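You operate a simulated robot arm through the tools that you are given. There is no shell and no other tool.

You run a simulated robot arm. Do the job below in one go: nothing can be reset, and whatever is moved stays where it is left.

## Task
Blend new and reclaimed powder in the yellow cup as the chart says.
Fine: one pull of a lever is one part. Stand the cup back where it was, unspilt.

It is judged by the outcome, as a careful person would: the job done as asked, and still so three seconds after it is handed in. It fails if anything else is knocked over, pushed out of place, dropped, spilled or broken.

## Robot
A 7-joint arm with a two-finger parallel gripper, fixed in place. Base frame: the origin is at the foot of the arm, x ahead of it, y to its left, z up. Lengths are in cm, angles in degrees, forces in N, time in s.
Its first joint turns from -166.0 to 166.0 degrees. Payload 3.43 kg.
The tool frame sits at the grasp point between the pads (the TCP): z along the fingers, y along the line on which they close. The tips reach 3 cm beyond it. Largest opening 9.4 cm; finger width 2.8, thickness 1; the body of the gripper, 5 by 9.6 cm, starts 5.5 cm behind the TCP.
Orientation is that of the tool frame in the base frame, as a unit quaternion [x, y, z, w]. With the fingers straight down and closing along the base's y, the tool's x points along the base's -x, its y along +y and its z along -z.

## Interface
- The arm moves only by the tool step_arm. Its argument "deltas" is a list that holds one entry, the list of rows, each a list of 6 numbers: the shift along the base's x, y, z in units of 50 mm (1.0 is 50 mm), then the turn, a rotation vector about the base's x, y, z in units of 6 degrees (1.0 is 6 degrees). In form: [[[dx, dy, dz, wx, wy, wz], ...]]. A call has 1 to 20 rows; each row shifts and turns the commanded pose from where the row before left it. "grip" is the opening in per cent of the stroke, from 0 (shut) to 100 (fully open), set as the call begins (left out, the last holds). A call with a number of a shift or a turn outside -1 to 1 is refused whole. Rows are played at 5 a second. More than 5 cm and 8.6 degrees between two rows, or a gripper value outside its range, and nothing of the call is played. Where a pose cannot be reached the arm comes as near as it can. A force on the tool above 90 N (or 10 N above the force at the start of the call, whichever is more), or a blocked arm, ends the call early, and 0.2 s more pass. Each finger travels about 4.5 cm/s and halts on what it meets, pressing with about 39 N; the grip force reading is that of the motor and also rises with nothing between the fingers. The clock runs only during rows and for 0.2 s after the last one: add rows that do not move to give the fingers time. The reply holds the time, the measured pose of the TCP, the force on the tool along the base axes, the opening and the grip force, in the units named above and with some noise, with the torque about the TCP (base axes, N m) and any sound that the robot's microphone picked up, and new pictures: "pictures" is both (left out), scene, wrist or none.
- Cameras (640 x 400 px; columns grow to the right, rows downward): "scene" is fixed at [5.18, -64.79, 161.07]; the picture's right is [0.46, -0.89, 0.00], its down [-0.63, -0.33, -0.71] and it looks along [0.63, 0.33, -0.71] (base axes); focal length 228 px, centre (320, 200). "wrist" rides on the gripper at [7.6, 1.4, -10.3] in the tool frame; the picture's right is [-0.18, 0.98, 0.00], its down [-0.75, -0.14, -0.64] and it looks along [-0.63, -0.12, 0.77] (tool axes); focal length 243 px, centre (320, 200). There is no depth. A picture from a camera that has moved, and an enlarged one, comes with that camera's place and axes in the base frame and with its lens.
- move_column(by): slides the trunk up (or, below 0, down) by that many cm; the arm rides with it, the base frame stays. It gives what a move gives, with no picture.
- close_up(camera, box): a new picture of the part [left, top, right, bottom] of that camera's present view, enlarged. It takes no simulated time.
- hand_in(): hands the job in; it is judged then, once.

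Places have to be worked out from the pictures, the camera data and where the tool is seen. Open the gripper and draw the arm clear of the work before you hand the job in, unless the task says otherwise.

The tools are called after "Request:" by a JSON object that holds its "api" and its "payload". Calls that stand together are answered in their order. step_arm: Moves the arm, as the interface text tells. Its arguments: {"type":"object","properties":{"deltas":{"type":"array"},"grip":{"type":"number"},"pictures":{"type":"string","enum":["both","scene","wrist","none"]}},"required":["deltas"]} The other tools are called the same way: move_column (by) slides the trunk up or down; close_up (camera, box) takes an enlarged picture of a part of a camera's view; hand_in () hands the job in.

At the start:

```text
time_s: 0.0
eef_pos: [28.06, -34.87, 139.52]
tcp_rot: [-0.001, 1.0, 0.0, 0.0]
force: [-0.4, -1.1, 0.1]
wrist_torque: [0.0, 0.04, -0.01]
grip_width: 9.41
grasp_force: 0.1
trunk travel left (down, up): [-55.0, 6.0]
```

scene: 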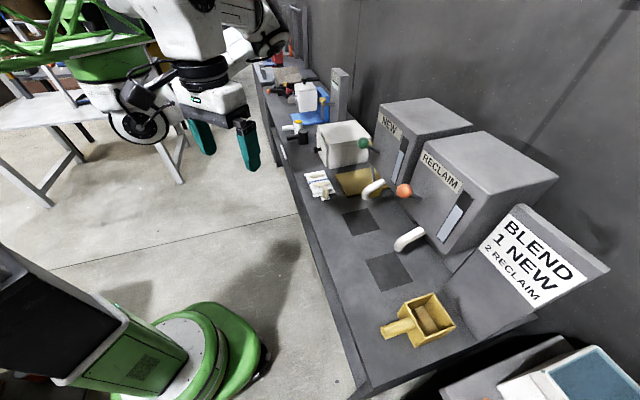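
wrist: 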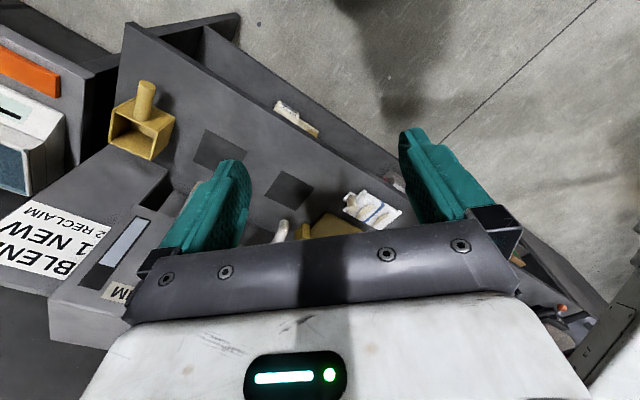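

I start by looking closely at the scene: the chart, the cup, the two dispensers and their levers.

Request:
{"api": "close_up", "payload": {"camera": "scene", "box": [460, 190, 620, 320]}}

Request:
{"api": "close_up", "payload": {"camera": "scene", "box": [300, 90, 500, 215]}}

Request:
{"api": "close_up", "payload": {"camera": "scene", "box": [320, 200, 480, 360]}}

Request:
{"api": "close_up", "payload": {"camera": "scene", "box": [250, 50, 400, 200]}}

Request:
{"api": "close_up", "payload": {"camera": "wrist", "box": [0, 0, 400, 300]}}

```text
3.08 times, centred on (540, 255) of scene
camera zoom: at [5.18, -64.79, 161.07], right [0.46, -0.89, 0.0], down [-0.63, -0.33, -0.71], along [0.63, 0.33, -0.71], focal length 700 px, centre (-357, 31)
```

zoom: 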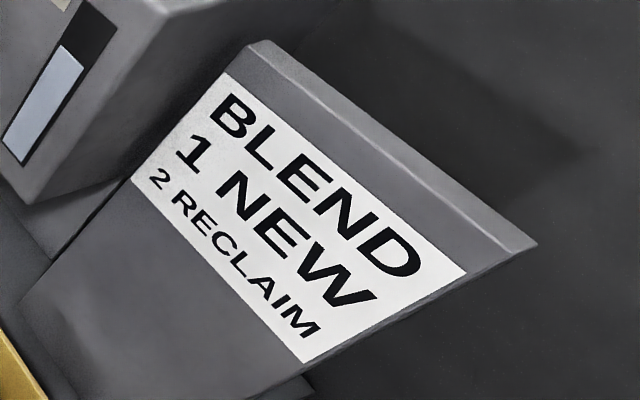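

```text
3.20 times, centred on (400, 152) of scene
camera zoom: at [5.18, -64.79, 161.07], right [0.46, -0.89, 0.0], down [-0.63, -0.33, -0.71], along [0.63, 0.33, -0.71], focal length 728 px, centre (64, 352)
```

zoom: 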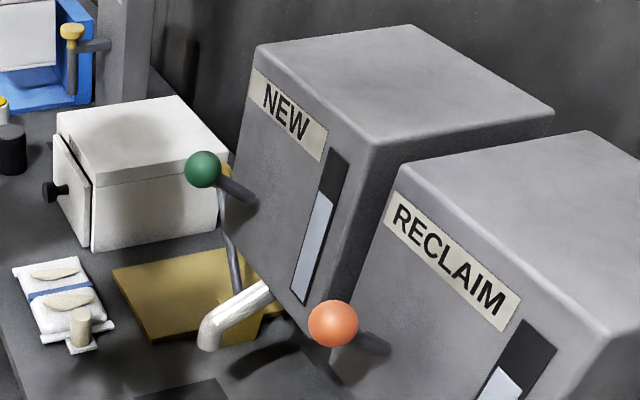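

```text
2.50 times, centred on (400, 280) of scene
camera zoom: at [5.18, -64.79, 161.07], right [0.46, -0.89, 0.0], down [-0.63, -0.33, -0.71], along [0.63, 0.33, -0.71], focal length 569 px, centre (120, 0)
```

zoom: 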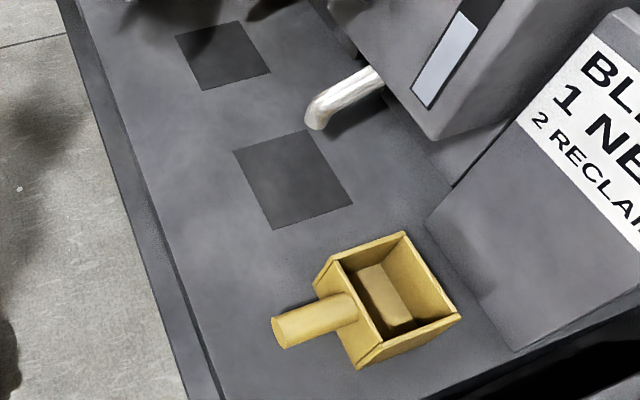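

```text
2.67 times, centred on (325, 125) of scene
camera zoom: at [5.18, -64.79, 161.07], right [0.46, -0.89, 0.0], down [-0.63, -0.33, -0.71], along [0.63, 0.33, -0.71], focal length 607 px, centre (307, 400)
```

zoom: 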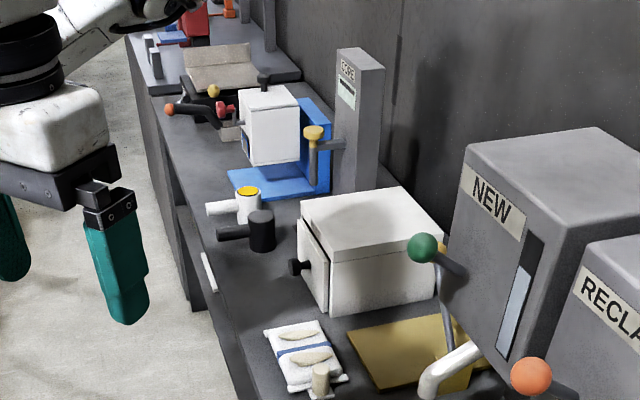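

```text
1.33 times, centred on (200, 150) of wrist
camera zoom: at [20.46, -33.32, 149.71], right [0.18, 0.98, 0.0], down [0.75, -0.14, 0.64], along [0.63, -0.12, -0.77], focal length 324 px, centre (480, 267)
```

zoom: 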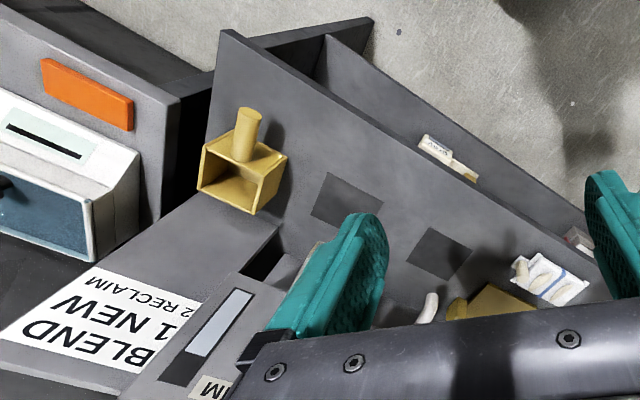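

The chart reads 1 NEW, 2 RECLAIM. The table runs diagonally: the pads sit near (66,-52) and (50,-68), and the cup is near (38,-81) with its handle towards the robot. I turn the tool 45° to face the bench squarely and take a look.

Request:
{"api": "step_arm", "payload": {"deltas": [[[0, 0, 0, 0, 0, -0.9375], [0, 0, 0, 0, 0, -0.9375], [0, 0, 0, 0, 0, -0.9375], [0, 0, 0, 0, 0, -0.9375], [0, 0, 0, 0, 0, -0.9375], [0, 0, 0, 0, 0, -0.9375], [0, 0, 0, 0, 0, -0.9375], [0, 0, 0, 0, 0, -0.9375], [0, 0, 0, 0, 0, 0]]]}}

```text
time_s: 2.0
eef_pos: [27.96, -34.75, 139.43]
tcp_rot: [0.382, 0.924, 0.0, 0.0]
force: [-0.2, -0.1, -0.3]
wrist_torque: [0.03, -0.02, 0.01]
grip_width: 9.38
grasp_force: 0.0
trunk travel left (down, up): [-55.0, 6.0]
camera wrist: at [23.67, -28.32, 149.74], right [0.82, 0.57, 0.0], down [0.43, -0.63, 0.64], along [0.36, -0.53, -0.77], focal length 243 px, centre (320, 200)
```

scene: 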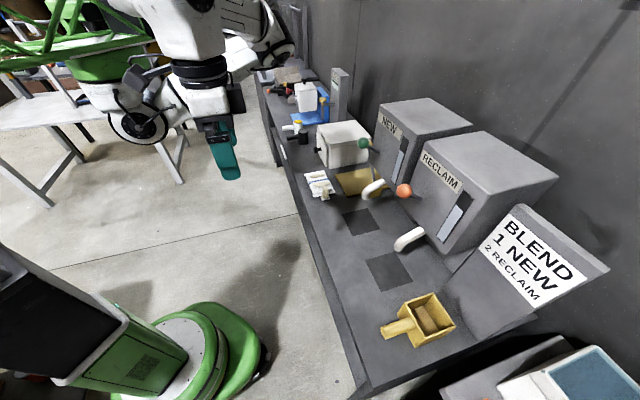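
wrist: 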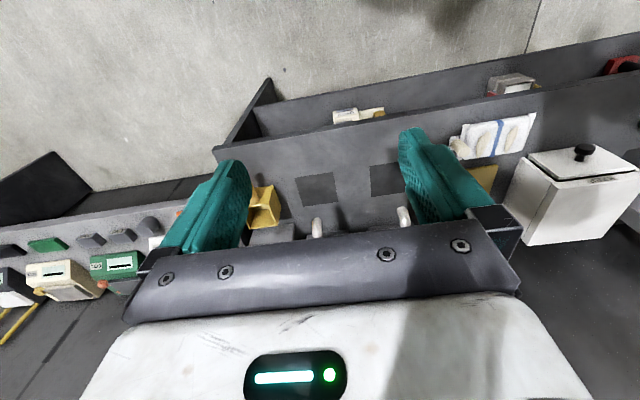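

The tool now faces the bench. I tilt it about 30° upward so that the wrist camera sees the hoppers, levers and spouts.

Request:
{"api": "step_arm", "payload": {"deltas": [[[0, 0, 0, -0.707, -0.707, 0], [0, 0, 0, -0.707, -0.707, 0], [0, 0, 0, -0.707, -0.707, 0], [0, 0, 0, -0.707, -0.707, 0], [0, 0, 0, -0.707, -0.707, 0], [0, 0, 0, 0, 0, 0]]]}}

```text
time_s: 3.4
eef_pos: [28.16, -34.86, 139.29]
tcp_rot: [0.368, 0.896, -0.098, 0.23]
force: [-0.3, 0.1, 0.9]
wrist_torque: [0.01, -0.02, -0.01]
grip_width: 9.39
grasp_force: 0.1
trunk travel left (down, up): [-55.0, 6.0]
camera wrist: at [20.99, -25.53, 144.49], right [0.81, 0.58, 0.08], down [0.15, -0.34, 0.93], along [0.57, -0.74, -0.36], focal length 243 px, centre (320, 200)
```

scene: 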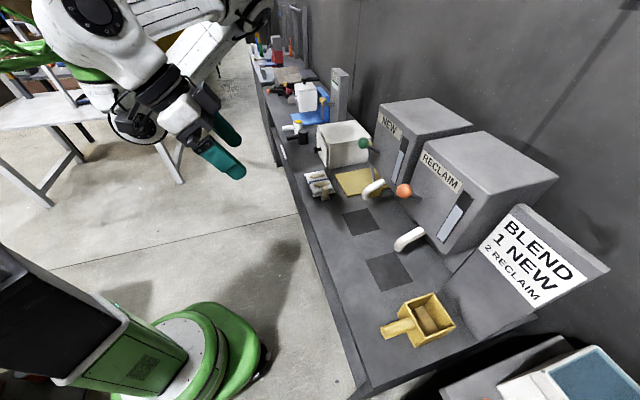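
wrist: 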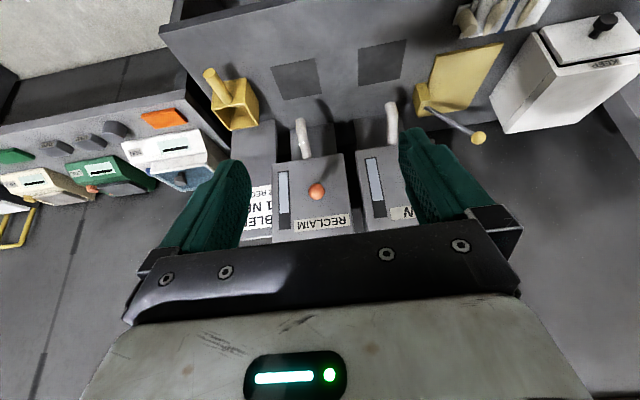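

This view shows the hoppers well, although the left finger hides the NEW lever. I enlarge it.

Request:
{"api": "close_up", "payload": {"camera": "wrist", "box": [240, 20, 440, 145]}}

Request:
{"api": "close_up", "payload": {"camera": "wrist", "box": [240, 120, 440, 245]}}

Request:
{"api": "close_up", "payload": {"camera": "wrist", "box": [180, 40, 300, 140]}}

```text
3.20 times, centred on (340, 82) of wrist
camera zoom: at [20.99, -25.53, 144.49], right [0.81, 0.58, 0.08], down [0.15, -0.34, 0.93], along [0.57, -0.74, -0.36], focal length 776 px, centre (256, 576)
```

zoom: 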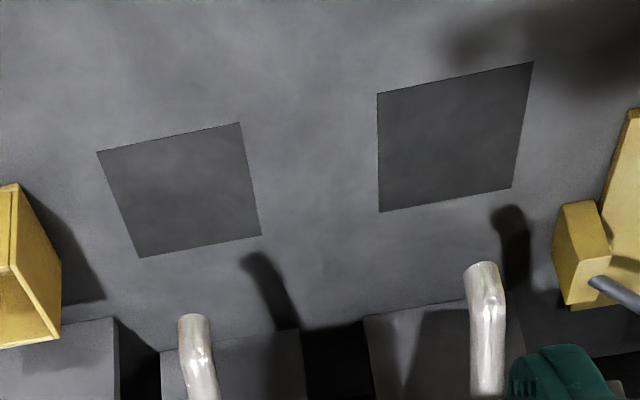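

```text
3.20 times, centred on (340, 182) of wrist
camera zoom: at [20.99, -25.53, 144.49], right [0.81, 0.58, 0.08], down [0.15, -0.34, 0.93], along [0.57, -0.74, -0.36], focal length 776 px, centre (256, 256)
```

zoom: 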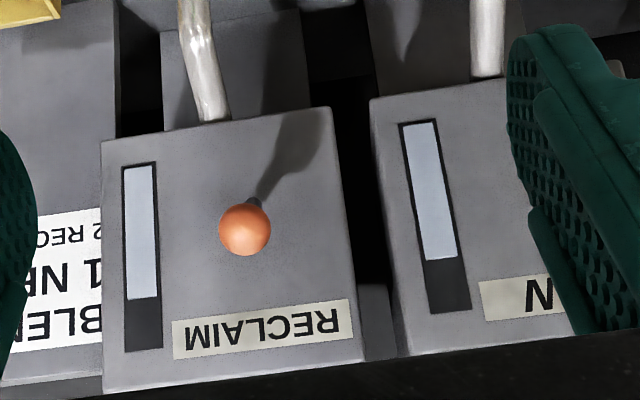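

```text
4.00 times, centred on (240, 90) of wrist
camera zoom: at [20.99, -25.53, 144.49], right [0.81, 0.58, 0.08], down [0.15, -0.34, 0.93], along [0.57, -0.74, -0.36], focal length 970 px, centre (640, 640)
```

zoom: 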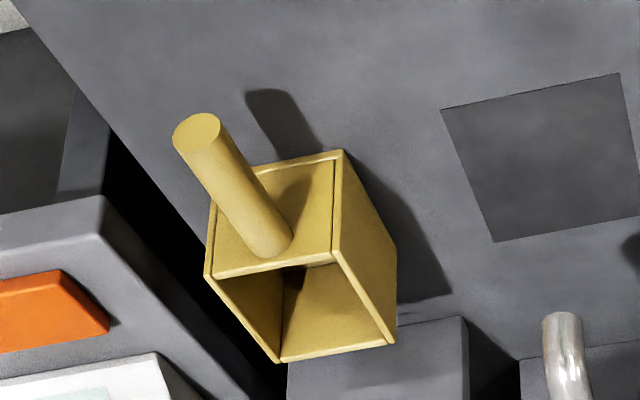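

Using both cameras I get:
- Table top: z≈88.6.
- RECLAIM pad and spout tip: (49.5,-68), with the tip at z≈102. NEW pad: about (65.5,-51.8).
- Orange ball: (50,-64.1,123.9). Green ball: about (66.3,-48,123.9). Both levers are hinged on the hopper faces and angle upward.
- Cup handle: horizontal at z≈96.3, running from (27.6,-71.2) to (33,-76.6).

I keep the 30° tilt and move above the handle.

Request:
{"api": "step_arm", "payload": {"deltas": [[[0.06, -0.78, -0.5, 0, 0, 0], [0.06, -0.78, -0.5, 0, 0, 0], [0.06, -0.78, -0.5, 0, 0, 0], [0.06, -0.78, -0.5, 0, 0, 0], [0.06, -0.78, -0.5, 0, 0, 0], [0.06, -0.78, -0.5, 0, 0, 0], [0.06, -0.78, -0.5, 0, 0, 0], [0.06, -0.78, -0.5, 0, 0, 0], [0.06, -0.78, -0.5, 0, 0, 0], [0.06, -0.78, -0.5, 0, 0, 0], [0, 0, 0, 0, 0, 0], [0, 0, 0, 0, 0, 0]]]}}

```text
time_s: 6.0
eef_pos: [31.01, -73.76, 114.36]
tcp_rot: [0.368, 0.893, -0.099, 0.239]
force: [-0.2, -0.2, 0.3]
wrist_torque: [0.01, 0.01, 0.04]
grip_width: 9.4
grasp_force: 0.0
trunk travel left (down, up): [-55.0, 6.0]
camera wrist: at [23.76, -64.41, 119.44], right [0.81, 0.58, 0.09], down [0.14, -0.33, 0.93], along [0.57, -0.74, -0.35], focal length 243 px, centre (320, 200)
```

scene: 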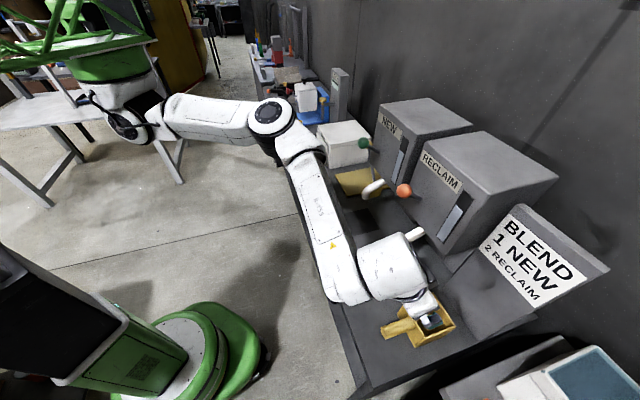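
wrist: 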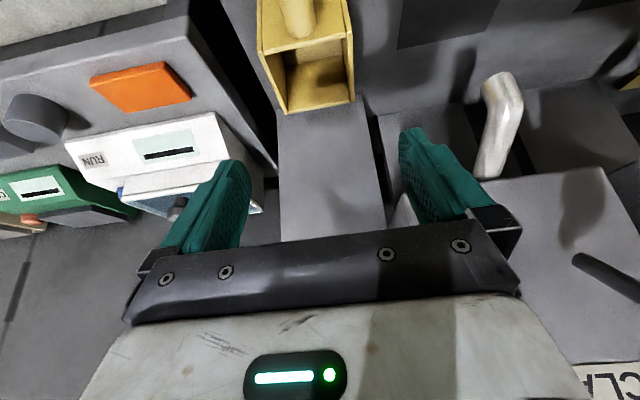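

The handle is only just in view at the top edge. I back off toward the robot and go lower to see the handle and cup properly.

Request:
{"api": "step_arm", "payload": {"deltas": [[[-0.5, 0.5, 0, 0, 0, 0], [-0.5, 0.5, -0.5, 0, 0, 0], [-0.5, 0.5, -0.5, 0, 0, 0], [0, 0, 0, 0, 0, 0], [0, 0, 0, 0, 0, 0]]], "pictures": "wrist"}}

Request:
{"api": "close_up", "payload": {"camera": "wrist", "box": [220, 20, 420, 145]}}

```text
time_s: 7.2
eef_pos: [23.65, -66.31, 109.51]
tcp_rot: [0.369, 0.893, -0.1, 0.238]
force: [0.4, -0.1, 0.2]
wrist_torque: [0.0, -0.02, -0.05]
grip_width: 9.39
grasp_force: 0.1
trunk travel left (down, up): [-55.0, 6.0]
camera wrist: at [16.33, -56.96, 114.52], right [0.81, 0.58, 0.09], down [0.14, -0.33, 0.93], along [0.58, -0.74, -0.35], focal length 243 px, centre (320, 200)
```

wrist: 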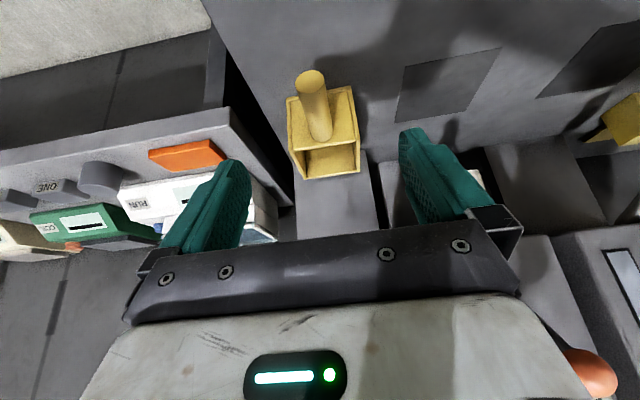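

```text
3.20 times, centred on (320, 82) of wrist
camera zoom: at [16.33, -56.96, 114.52], right [0.81, 0.58, 0.09], down [0.14, -0.33, 0.93], along [0.58, -0.74, -0.35], focal length 776 px, centre (320, 576)
```

zoom: 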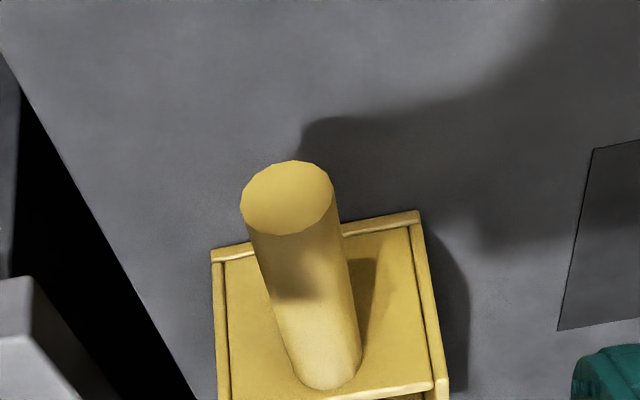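

From three views the handle axis sits at t≈-30.8 (the along-bench coordinate), with z≈95.5–96, pointing straight at the robot. I move over it with the fingers open and come partway down.

Request:
{"api": "step_arm", "payload": {"deltas": [[[0.619, -0.709, 0, 0, 0, 0], [0.619, -0.709, 0, 0, 0, 0], [0, 0, -0.5, 0, 0, 0], [0, 0, -0.5, 0, 0, 0], [0, 0, -0.5, 0, 0, 0], [0, 0, -0.5, 0, 0, 0], [0, 0, 0, 0, 0, 0]]]}}

Request:
{"api": "close_up", "payload": {"camera": "scene", "box": [340, 240, 500, 360]}}

```text
time_s: 8.8
eef_pos: [29.73, -73.43, 99.46]
tcp_rot: [0.369, 0.892, -0.099, 0.239]
force: [0.1, 0.0, -0.5]
wrist_torque: [-0.05, 0.03, 0.0]
grip_width: 9.4
grasp_force: 0.2
trunk travel left (down, up): [-55.0, 6.0]
camera wrist: at [22.52, -64.08, 104.47], right [0.81, 0.58, 0.09], down [0.14, -0.33, 0.93], along [0.57, -0.74, -0.35], focal length 243 px, centre (320, 200)
```

scene: 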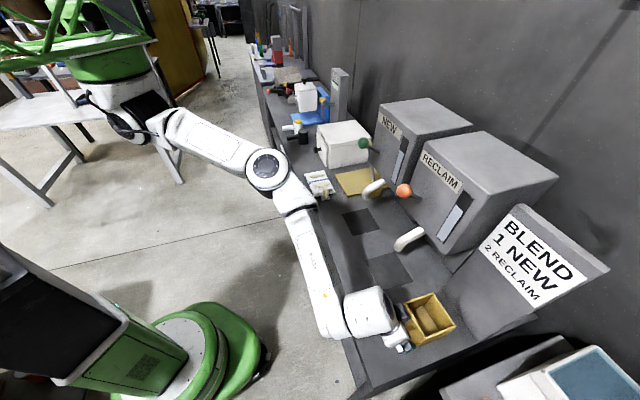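
wrist: 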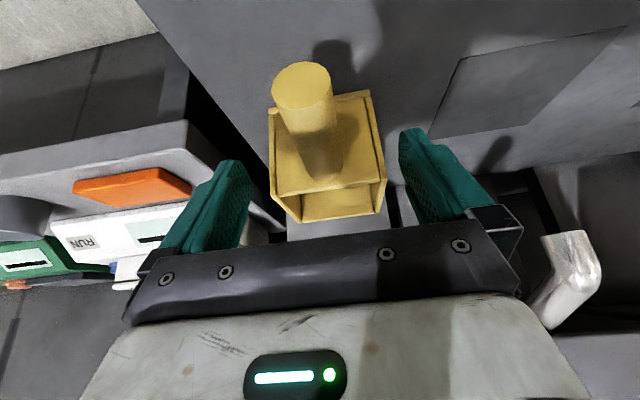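

```text
3.33 times, centred on (420, 300) of scene
camera zoom: at [5.18, -64.79, 161.07], right [0.46, -0.89, 0.0], down [-0.63, -0.33, -0.71], along [0.63, 0.33, -0.71], focal length 759 px, centre (-13, -133)
```

zoom: 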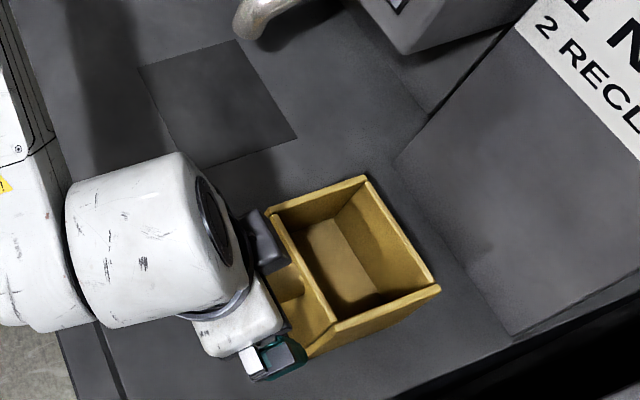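

The handle is centred between the open fingers. I go down the last 3.7 cm around it.

Request:
{"api": "step_arm", "payload": {"deltas": [[[0, 0, -0.37, 0, 0, 0], [0, 0, -0.37, 0, 0, 0], [0, 0, 0, 0, 0, 0]]]}}

Request:
{"api": "close_up", "payload": {"camera": "wrist", "box": [200, 60, 460, 230]}}

```text
time_s: 9.6
eef_pos: [29.92, -73.45, 95.75]
tcp_rot: [0.369, 0.893, -0.101, 0.239]
force: [0.9, 0.2, -0.5]
wrist_torque: [0.01, -0.03, 0.03]
grip_width: 9.39
grasp_force: 0.1
trunk travel left (down, up): [-55.0, 6.0]
camera wrist: at [22.55, -64.09, 100.82], right [0.81, 0.58, 0.09], down [0.14, -0.33, 0.93], along [0.57, -0.74, -0.35], focal length 243 px, centre (320, 200)
```

scene: 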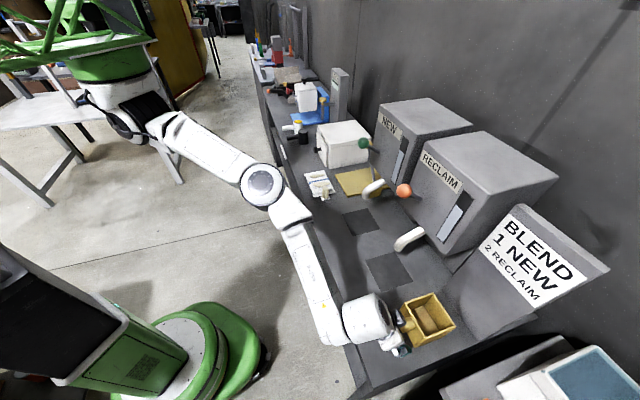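
wrist: 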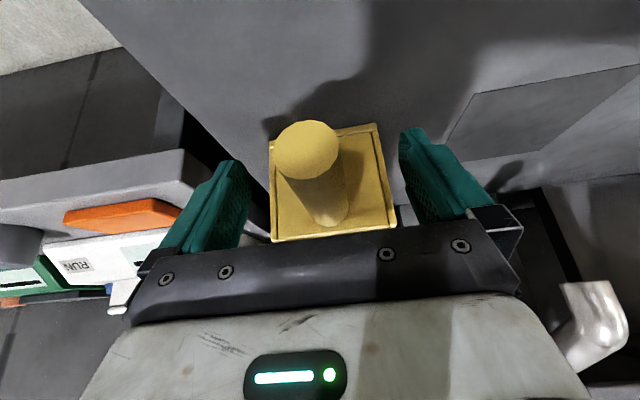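

```text
2.35 times, centred on (330, 145) of wrist
camera zoom: at [22.55, -64.09, 100.82], right [0.81, 0.58, 0.09], down [0.14, -0.33, 0.93], along [0.57, -0.74, -0.35], focal length 571 px, centre (296, 329)
```

zoom: 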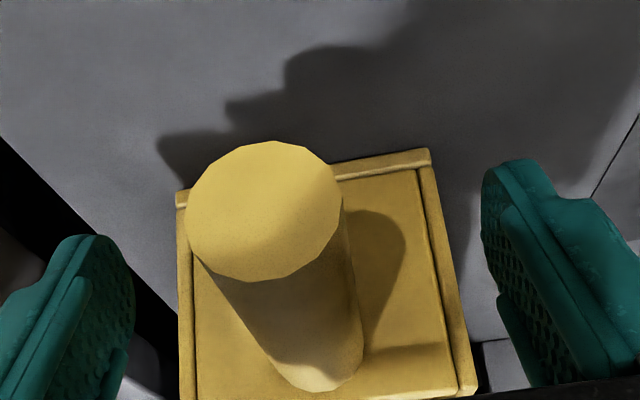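

The handle is centred and its axis is at about z=95.2. I lower slightly and close on it.

Request:
{"api": "step_arm", "payload": {"deltas": [[[0, 0, -0.08, 0, 0, 0], [0, 0, 0, 0, 0, 0]]], "pictures": "none"}}

Request:
{"api": "step_arm", "payload": {"deltas": [[[0, 0, 0, 0, 0, 0], [0, 0, 0, 0, 0, 0], [0, 0, 0, 0, 0, 0], [0, 0, 0, 0, 0, 0], [0, 0, 0, 0, 0, 0], [0, 0, 0, 0, 0, 0], [0, 0, 0, 0, 0, 0]]], "grip": 0}}

```text
time_s: 10.2
eef_pos: [29.93, -73.48, 95.33]
tcp_rot: [0.369, 0.893, -0.1, 0.238]
force: [-0.2, 0.6, 0.8]
wrist_torque: [-0.01, 0.0, 0.03]
grip_width: 9.38
grasp_force: 0.1
trunk travel left (down, up): [-55.0, 6.0]
```

```text
time_s: 11.8
eef_pos: [29.83, -73.38, 95.32]
tcp_rot: [0.37, 0.893, -0.099, 0.238]
force: [1.0, 0.5, -0.2]
wrist_torque: [-0.02, -0.01, -0.03]
grip_width: 3.31
grasp_force: 38.8
trunk travel left (down, up): [-55.0, 6.0]
camera wrist: at [22.53, -64.06, 100.43], right [0.81, 0.58, 0.09], down [0.14, -0.33, 0.93], along [0.57, -0.74, -0.35], focal length 243 px, centre (320, 200)
```

scene: 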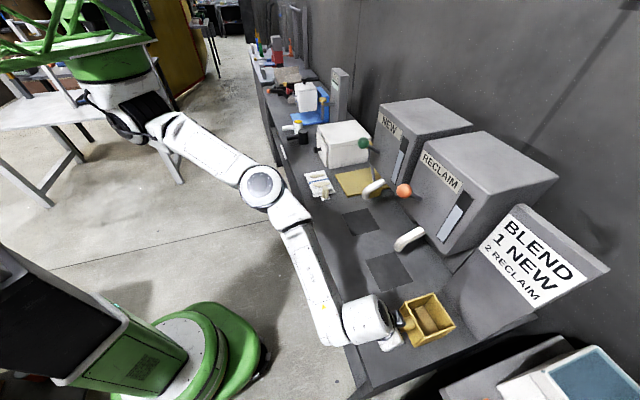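
wrist: 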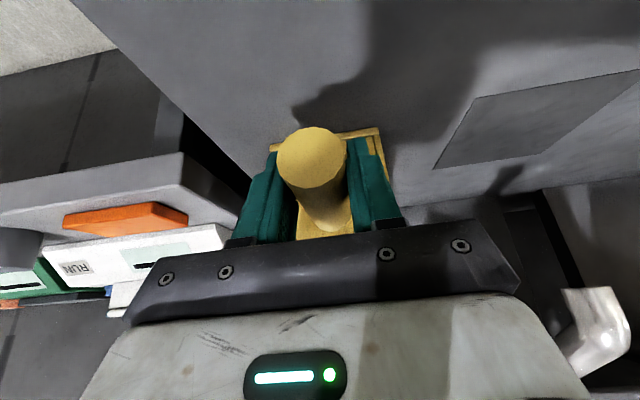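

I have the handle: 3.31 cm opening, 39 N. I note the home pose as (29.9,-73.43,95.33) and lift 2 cm slowly to test the hold.

Request:
{"api": "step_arm", "payload": {"deltas": [[[0, 0, 0.1, 0, 0, 0], [0, 0, 0.1, 0, 0, 0], [0, 0, 0.1, 0, 0, 0], [0, 0, 0.1, 0, 0, 0], [0, 0, 0, 0, 0, 0], [0, 0, 0, 0, 0, 0]]]}}

Request:
{"api": "close_up", "payload": {"camera": "scene", "box": [340, 240, 500, 360]}}

```text
time_s: 13.2
eef_pos: [29.74, -73.34, 97.38]
tcp_rot: [0.369, 0.893, -0.1, 0.239]
force: [0.5, -1.6, -0.5]
wrist_torque: [0.06, 0.0, -0.04]
grip_width: 2.94
grasp_force: 38.8
trunk travel left (down, up): [-55.0, 6.0]
camera wrist: at [22.5, -64.03, 102.45], right [0.81, 0.58, 0.09], down [0.14, -0.33, 0.93], along [0.57, -0.74, -0.35], focal length 243 px, centre (320, 200)
```

scene: 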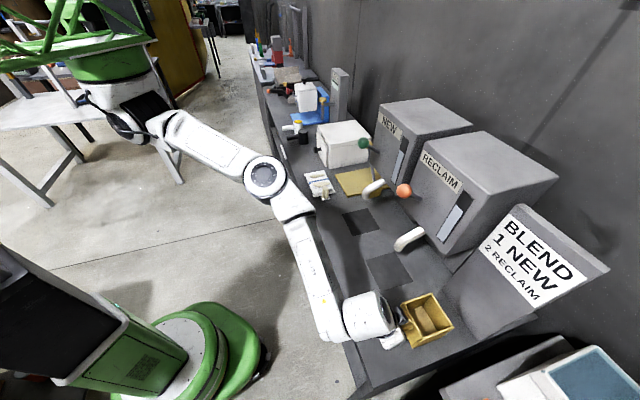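
wrist: 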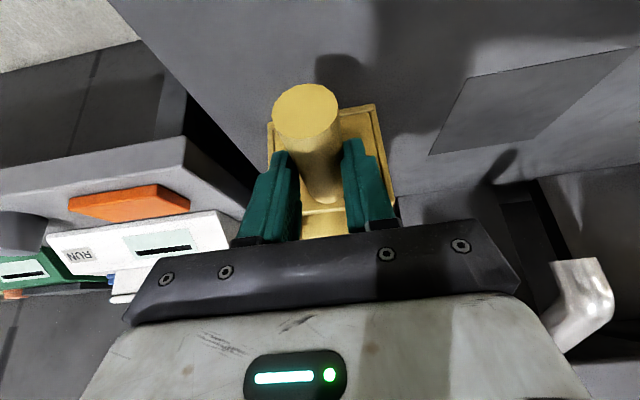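

```text
3.33 times, centred on (420, 300) of scene
camera zoom: at [5.18, -64.79, 161.07], right [0.46, -0.89, 0.0], down [-0.63, -0.33, -0.71], along [0.63, 0.33, -0.71], focal length 759 px, centre (-13, -133)
```

zoom: 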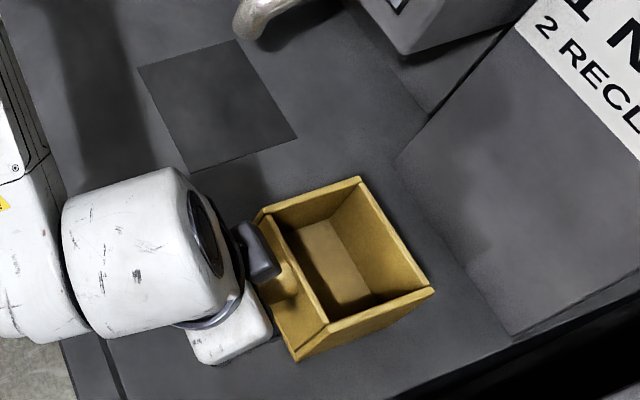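

The gripper rose, but the pads seem to have moved up relative to the handle, and no weight shows in the readings. I look closer before moving further.

Request:
{"api": "close_up", "payload": {"camera": "wrist", "box": [200, 60, 460, 230]}}

Request:
{"api": "close_up", "payload": {"camera": "scene", "box": [385, 280, 465, 355]}}

```text
2.35 times, centred on (330, 145) of wrist
camera zoom: at [22.5, -64.03, 102.45], right [0.81, 0.58, 0.09], down [0.14, -0.33, 0.93], along [0.57, -0.74, -0.35], focal length 571 px, centre (296, 329)
```

zoom: 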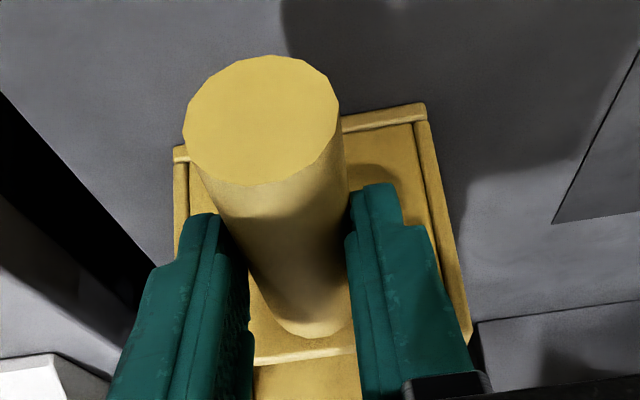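

```text
5.33 times, centred on (425, 318) of scene
camera zoom: at [5.18, -64.79, 161.07], right [0.46, -0.89, 0.0], down [-0.63, -0.33, -0.71], along [0.63, 0.33, -0.71], focal length 1214 px, centre (-240, -427)
```

zoom: 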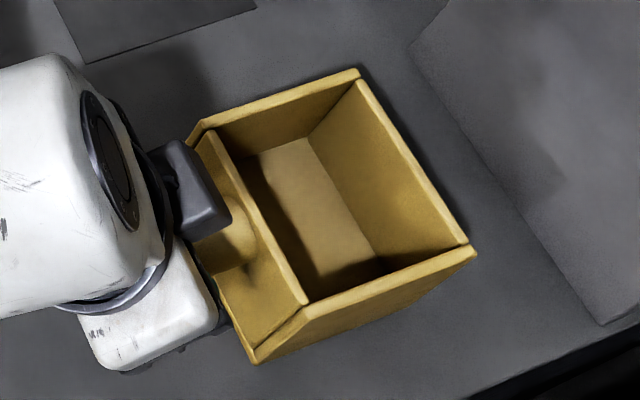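

The handle's apparent size suggests a 3.3 cm diameter with its axis nearer z≈94.2, so my first grip was above centre and slid off. The cup is still flat on the table, nudged about 0.5 cm toward the robot. I open, go lower and grip again at the axis.

Request:
{"api": "step_arm", "payload": {"deltas": [[[0, 0, 0, 0, 0, 0], [0, 0, 0, 0, 0, 0], [0, 0, -0.23, 0, 0, 0], [0, 0, -0.23, 0, 0, 0], [0, 0, -0.22, 0, 0, 0], [0, 0, 0, 0, 0, 0]]], "grip": 70, "pictures": "wrist"}}

Request:
{"api": "close_up", "payload": {"camera": "wrist", "box": [200, 80, 460, 250]}}

Request:
{"api": "close_up", "payload": {"camera": "scene", "box": [340, 240, 500, 360]}}

```text
time_s: 14.6
eef_pos: [29.77, -73.26, 93.9]
tcp_rot: [0.369, 0.893, -0.099, 0.239]
force: [0.0, 0.0, -0.4]
wrist_torque: [-0.02, -0.02, 0.03]
grip_width: 6.56
grasp_force: 0.0
trunk travel left (down, up): [-55.0, 6.0]
camera wrist: at [22.53, -64.0, 98.96], right [0.81, 0.58, 0.09], down [0.14, -0.33, 0.93], along [0.57, -0.74, -0.35], focal length 243 px, centre (320, 200)
```

wrist: 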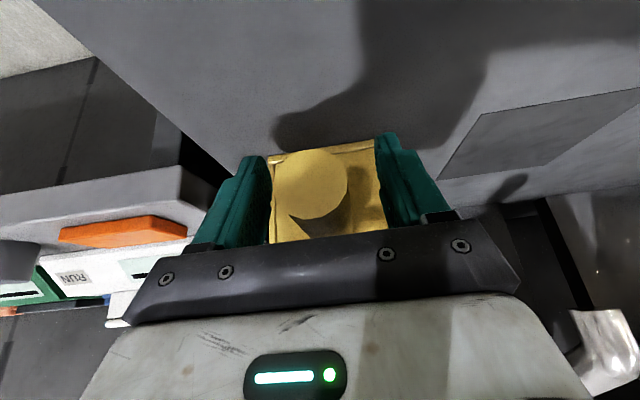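

```text
2.35 times, centred on (330, 165) of wrist
camera zoom: at [22.53, -64.0, 98.96], right [0.81, 0.58, 0.09], down [0.14, -0.33, 0.93], along [0.57, -0.74, -0.35], focal length 571 px, centre (296, 282)
```

zoom: 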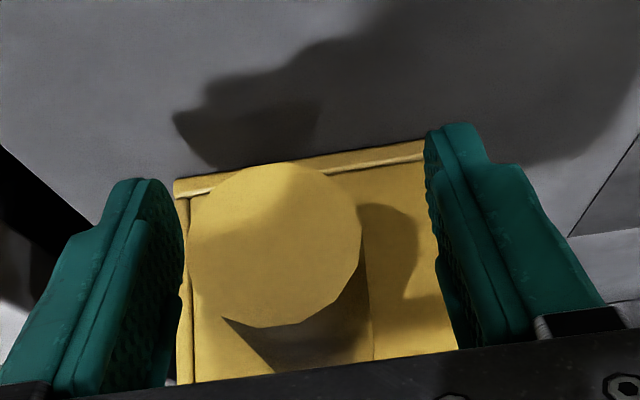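

```text
3.33 times, centred on (420, 300) of scene
camera zoom: at [5.18, -64.79, 161.07], right [0.46, -0.89, 0.0], down [-0.63, -0.33, -0.71], along [0.63, 0.33, -0.71], focal length 759 px, centre (-13, -133)
```

zoom: 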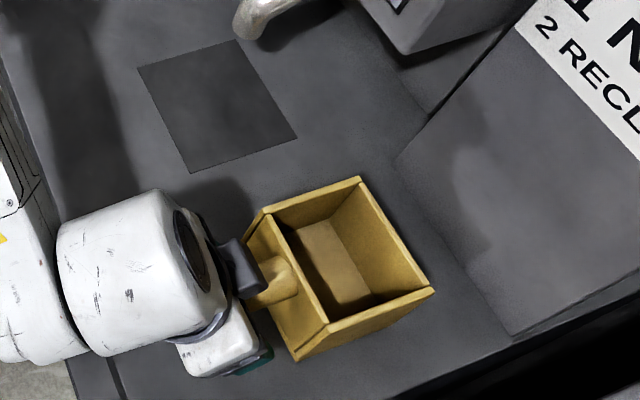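

The handle now sits a bit behind the TCP, deeper between the pads, which should be a better hold. I close and read the width.

Request:
{"api": "step_arm", "payload": {"deltas": [[[0, 0, 0, 0, 0, 0], [0, 0, 0, 0, 0, 0], [0, 0, 0, 0, 0, 0], [0, 0, 0, 0, 0, 0], [0, 0, 0, 0, 0, 0], [0, 0, 0, 0, 0, 0]]], "grip": 0, "pictures": "wrist"}}

Request:
{"api": "close_up", "payload": {"camera": "wrist", "box": [200, 80, 460, 250]}}

Request:
{"api": "step_arm", "payload": {"deltas": [[[0, 0, 0.06, 0, 0, 0], [0, 0, 0, 0, 0, 0]]], "pictures": "wrist"}}

Request:
{"api": "close_up", "payload": {"camera": "wrist", "box": [200, 80, 460, 250]}}

```text
time_s: 16.0
eef_pos: [29.73, -73.33, 93.92]
tcp_rot: [0.369, 0.893, -0.099, 0.239]
force: [-0.2, 0.0, 0.3]
wrist_torque: [0.0, 0.01, -0.04]
grip_width: 3.38
grasp_force: 39.1
trunk travel left (down, up): [-55.0, 6.0]
camera wrist: at [22.52, -64.0, 98.96], right [0.81, 0.58, 0.09], down [0.14, -0.33, 0.93], along [0.57, -0.74, -0.35], focal length 243 px, centre (320, 200)
```

wrist: 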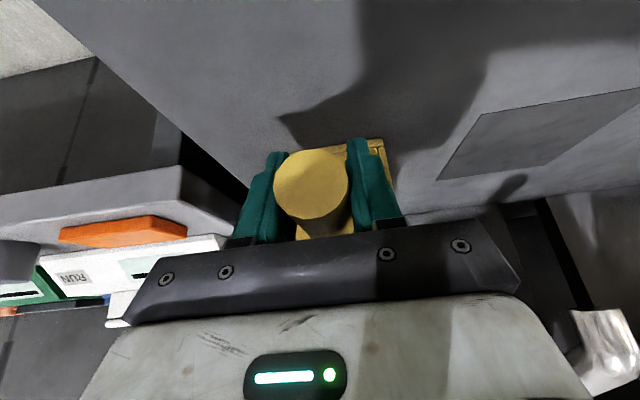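

```text
2.35 times, centred on (330, 165) of wrist
camera zoom: at [22.52, -64.0, 98.96], right [0.81, 0.58, 0.09], down [0.14, -0.33, 0.93], along [0.57, -0.74, -0.35], focal length 571 px, centre (296, 282)
```

zoom: 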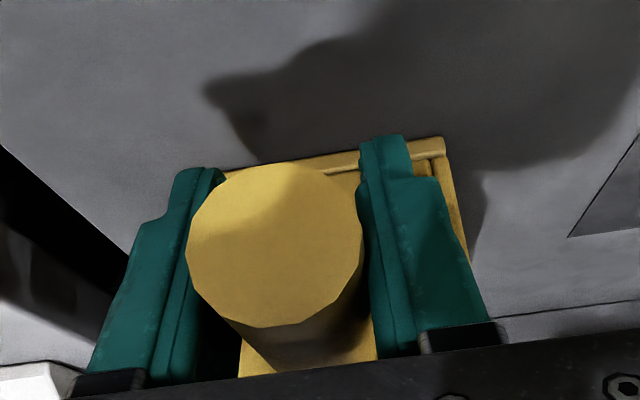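

```text
time_s: 16.6
eef_pos: [29.85, -73.33, 94.31]
tcp_rot: [0.369, 0.893, -0.1, 0.237]
force: [-0.8, 0.1, -2.0]
wrist_torque: [0.07, 0.11, -0.02]
grip_width: 3.36
grasp_force: 39.0
trunk travel left (down, up): [-55.0, 6.0]
camera wrist: at [22.52, -64.0, 99.27], right [0.81, 0.58, 0.09], down [0.14, -0.33, 0.93], along [0.57, -0.74, -0.35], focal length 243 px, centre (320, 200)
```

wrist: 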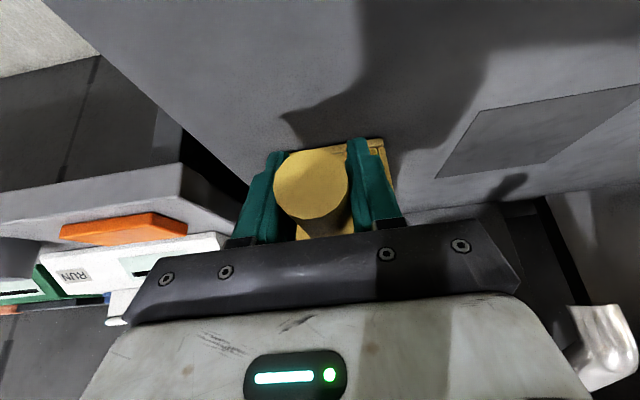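

```text
2.35 times, centred on (330, 165) of wrist
camera zoom: at [22.52, -64.0, 99.27], right [0.81, 0.58, 0.09], down [0.14, -0.33, 0.93], along [0.57, -0.74, -0.35], focal length 571 px, centre (296, 282)
```

zoom: 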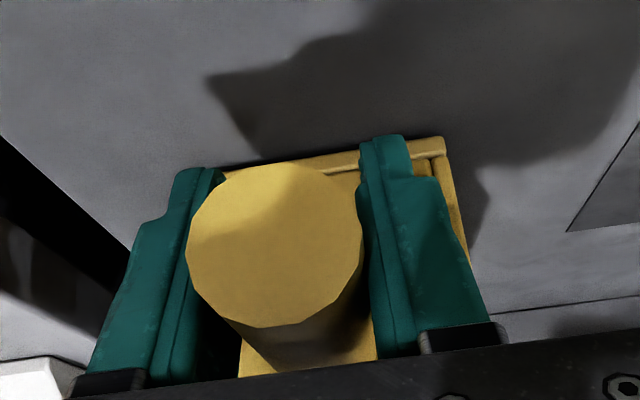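

The handle moves with the gripper now, and the readings show about 2 N of weight. I lift further to 2 cm and check again.

Request:
{"api": "step_arm", "payload": {"deltas": [[[0, 0, 0.08, 0, 0, 0], [0, 0, 0.08, 0, 0, 0], [0, 0, 0.09, 0, 0, 0], [0, 0, 0.09, 0, 0, 0], [0, 0, 0, 0, 0, 0]]]}}

Request:
{"api": "close_up", "payload": {"camera": "scene", "box": [340, 240, 500, 360]}}

Request:
{"api": "close_up", "payload": {"camera": "wrist", "box": [200, 80, 460, 250]}}

```text
time_s: 17.8
eef_pos: [29.8, -73.3, 95.93]
tcp_rot: [0.369, 0.892, -0.1, 0.239]
force: [-0.9, -0.2, -1.3]
wrist_torque: [0.09, 0.09, 0.01]
grip_width: 3.35
grasp_force: 39.3
trunk travel left (down, up): [-55.0, 6.0]
camera wrist: at [22.47, -63.99, 101.03], right [0.81, 0.58, 0.09], down [0.14, -0.33, 0.93], along [0.57, -0.74, -0.35], focal length 243 px, centre (320, 200)
```

scene: 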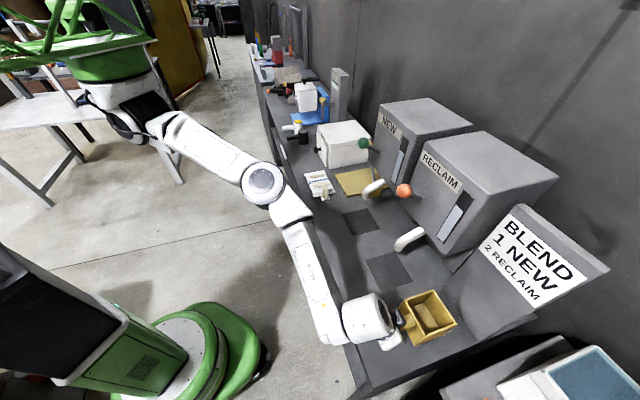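
wrist: 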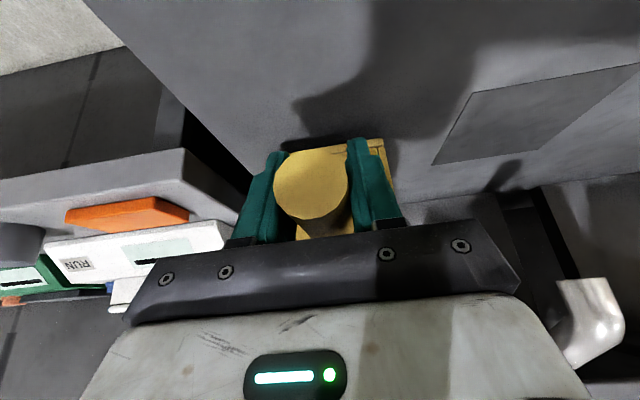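

```text
3.33 times, centred on (420, 300) of scene
camera zoom: at [5.18, -64.79, 161.07], right [0.46, -0.89, 0.0], down [-0.63, -0.33, -0.71], along [0.63, 0.33, -0.71], focal length 759 px, centre (-13, -133)
```

zoom: 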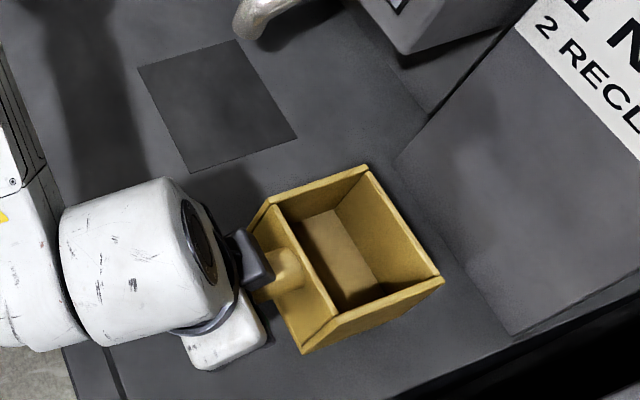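

```text
2.35 times, centred on (330, 165) of wrist
camera zoom: at [22.47, -63.99, 101.03], right [0.81, 0.58, 0.09], down [0.14, -0.33, 0.93], along [0.57, -0.74, -0.35], focal length 571 px, centre (296, 282)
```

zoom: 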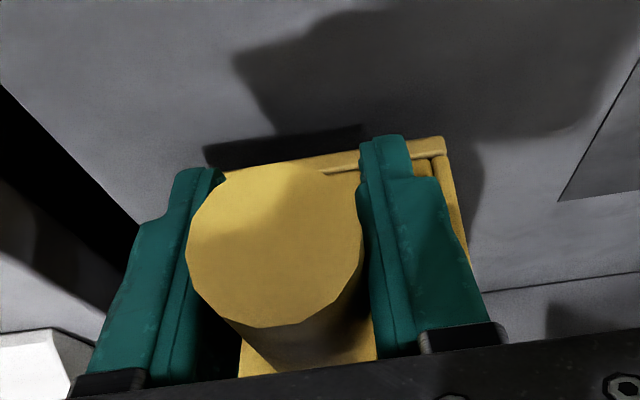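

The cup is up 2 cm, level and held firmly. I draw it back clear of the spouts, then carry it along the bench toward the NEW pad.

Request:
{"api": "step_arm", "payload": {"deltas": [[[-0.283, 0.283, 0, 0, 0, 0], [-0.283, 0.283, 0, 0, 0, 0], [-0.283, 0.283, 0, 0, 0, 0], [-0.283, 0.283, 0, 0, 0, 0], [0.2, 0.2, 0, 0, 0, 0], [0.411, 0.411, 0, 0, 0, 0], [0.411, 0.411, 0, 0, 0, 0], [0.411, 0.411, 0, 0, 0, 0], [0.411, 0.411, 0, 0, 0, 0], [0.411, 0.411, 0, 0, 0, 0], [0.411, 0.411, 0, 0, 0, 0], [0.2, 0.2, 0, 0, 0, 0], [0, 0, 0, 0, 0, 0]]]}}

```text
time_s: 20.6
eef_pos: [38.44, -53.44, 95.96]
tcp_rot: [0.369, 0.893, -0.1, 0.239]
force: [0.2, -0.8, -2.3]
wrist_torque: [0.11, 0.07, 0.0]
grip_width: 3.37
grasp_force: 39.3
trunk travel left (down, up): [-55.0, 6.0]
camera wrist: at [31.19, -44.03, 100.99], right [0.81, 0.58, 0.09], down [0.14, -0.33, 0.93], along [0.57, -0.74, -0.35], focal length 243 px, centre (320, 200)
```

scene: 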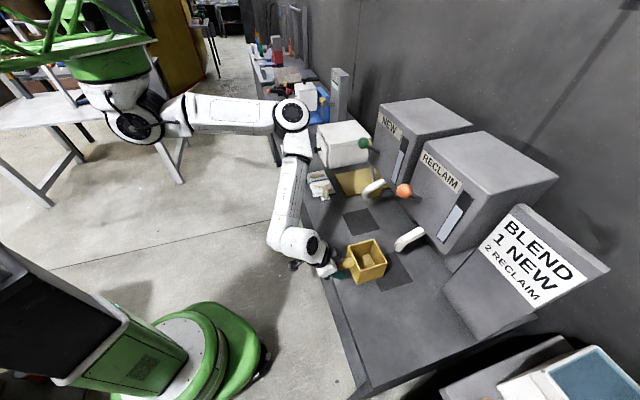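
wrist: 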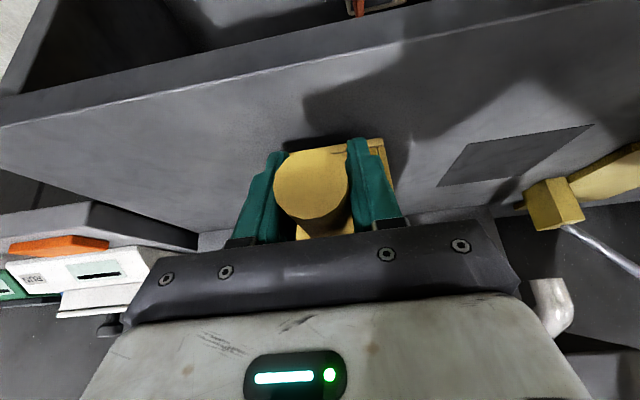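

The carry is steady and the elbow stays high. I continue along the bench to line up with the NEW spout, still drawn back.

Request:
{"api": "step_arm", "payload": {"deltas": [[[0.25, 0.25, 0, 0, 0, 0], [0.4, 0.4, 0, 0, 0, 0], [0.4, 0.4, 0, 0, 0, 0], [0.4, 0.4, 0, 0, 0, 0], [0.4, 0.4, 0, 0, 0, 0], [0.4, 0.4, 0, 0, 0, 0], [0.4, 0.4, 0, 0, 0, 0], [0.249, 0.249, 0, 0, 0, 0], [0, 0, 0, 0, 0, 0]]]}}

Request:
{"api": "close_up", "payload": {"camera": "scene", "box": [300, 120, 460, 240]}}

```text
time_s: 22.6
eef_pos: [52.99, -38.89, 96.07]
tcp_rot: [0.369, 0.893, -0.099, 0.239]
force: [0.5, 0.2, -1.0]
wrist_torque: [0.09, 0.14, 0.04]
grip_width: 3.35
grasp_force: 38.9
trunk travel left (down, up): [-55.0, 6.0]
camera wrist: at [45.65, -29.52, 101.09], right [0.81, 0.58, 0.09], down [0.14, -0.33, 0.93], along [0.57, -0.74, -0.35], focal length 243 px, centre (320, 200)
```

scene: 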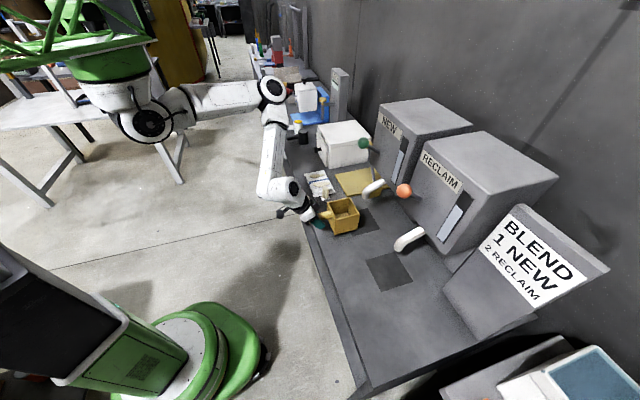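
wrist: 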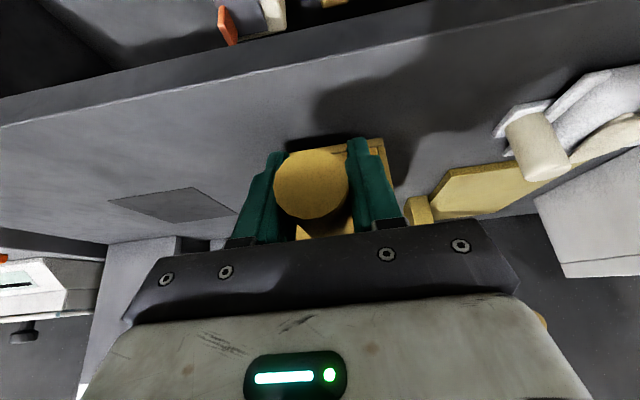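

```text
3.33 times, centred on (380, 180) of scene
camera zoom: at [5.18, -64.79, 161.07], right [0.46, -0.89, 0.0], down [-0.63, -0.33, -0.71], along [0.63, 0.33, -0.71], focal length 759 px, centre (120, 267)
```

zoom: 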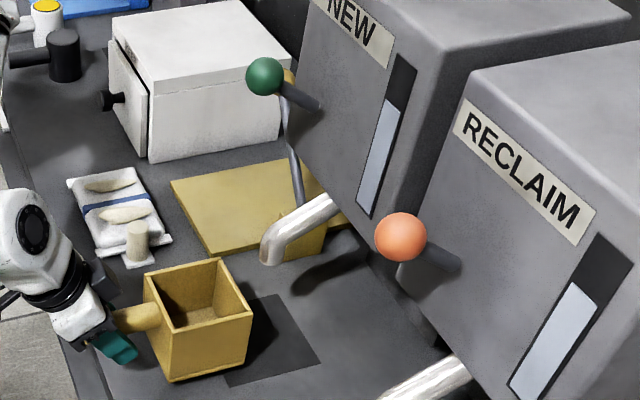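

The cup is lined up with the NEW spout; the bags and plate are well clear. I push in 8.5 cm so that the cup sits under the spout, still raised 2 cm.

Request:
{"api": "step_arm", "payload": {"deltas": [[[0.2, -0.2, 0, 0, 0, 0], [0.24, -0.24, 0, 0, 0, 0], [0.24, -0.24, 0, 0, 0, 0], [0.24, -0.24, 0, 0, 0, 0], [0.2, -0.2, 0, 0, 0, 0], [0.08, -0.08, 0, 0, 0, 0], [0, 0, 0, 0, 0, 0]]]}}

Request:
{"api": "close_up", "payload": {"camera": "scene", "box": [300, 120, 460, 240]}}

```text
time_s: 24.2
eef_pos: [58.92, -44.89, 95.94]
tcp_rot: [0.369, 0.893, -0.1, 0.239]
force: [0.9, 0.5, -1.7]
wrist_torque: [0.12, 0.09, -0.02]
grip_width: 3.37
grasp_force: 39.1
trunk travel left (down, up): [-55.0, 6.0]
camera wrist: at [51.6, -35.59, 101.01], right [0.81, 0.58, 0.09], down [0.14, -0.33, 0.93], along [0.57, -0.74, -0.35], focal length 243 px, centre (320, 200)
```

scene: 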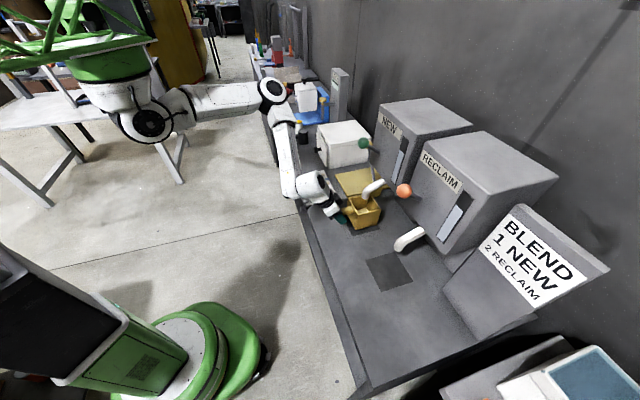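
wrist: 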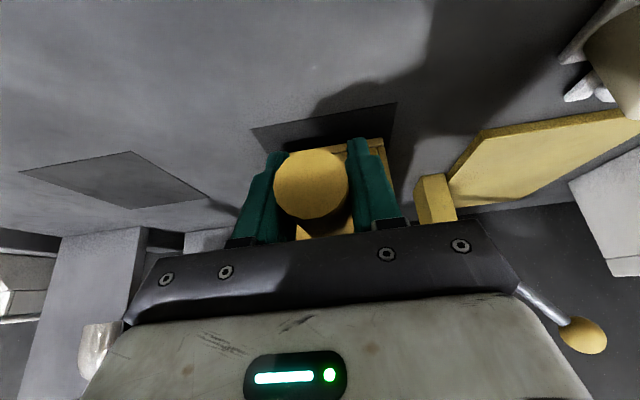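

```text
3.33 times, centred on (380, 180) of scene
camera zoom: at [5.18, -64.79, 161.07], right [0.46, -0.89, 0.0], down [-0.63, -0.33, -0.71], along [0.63, 0.33, -0.71], focal length 759 px, centre (120, 267)
```

zoom: 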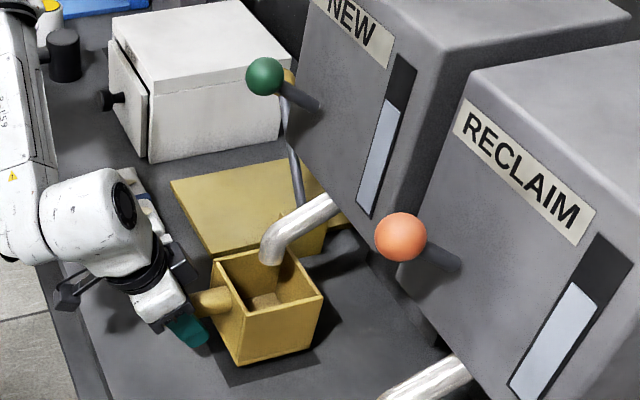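

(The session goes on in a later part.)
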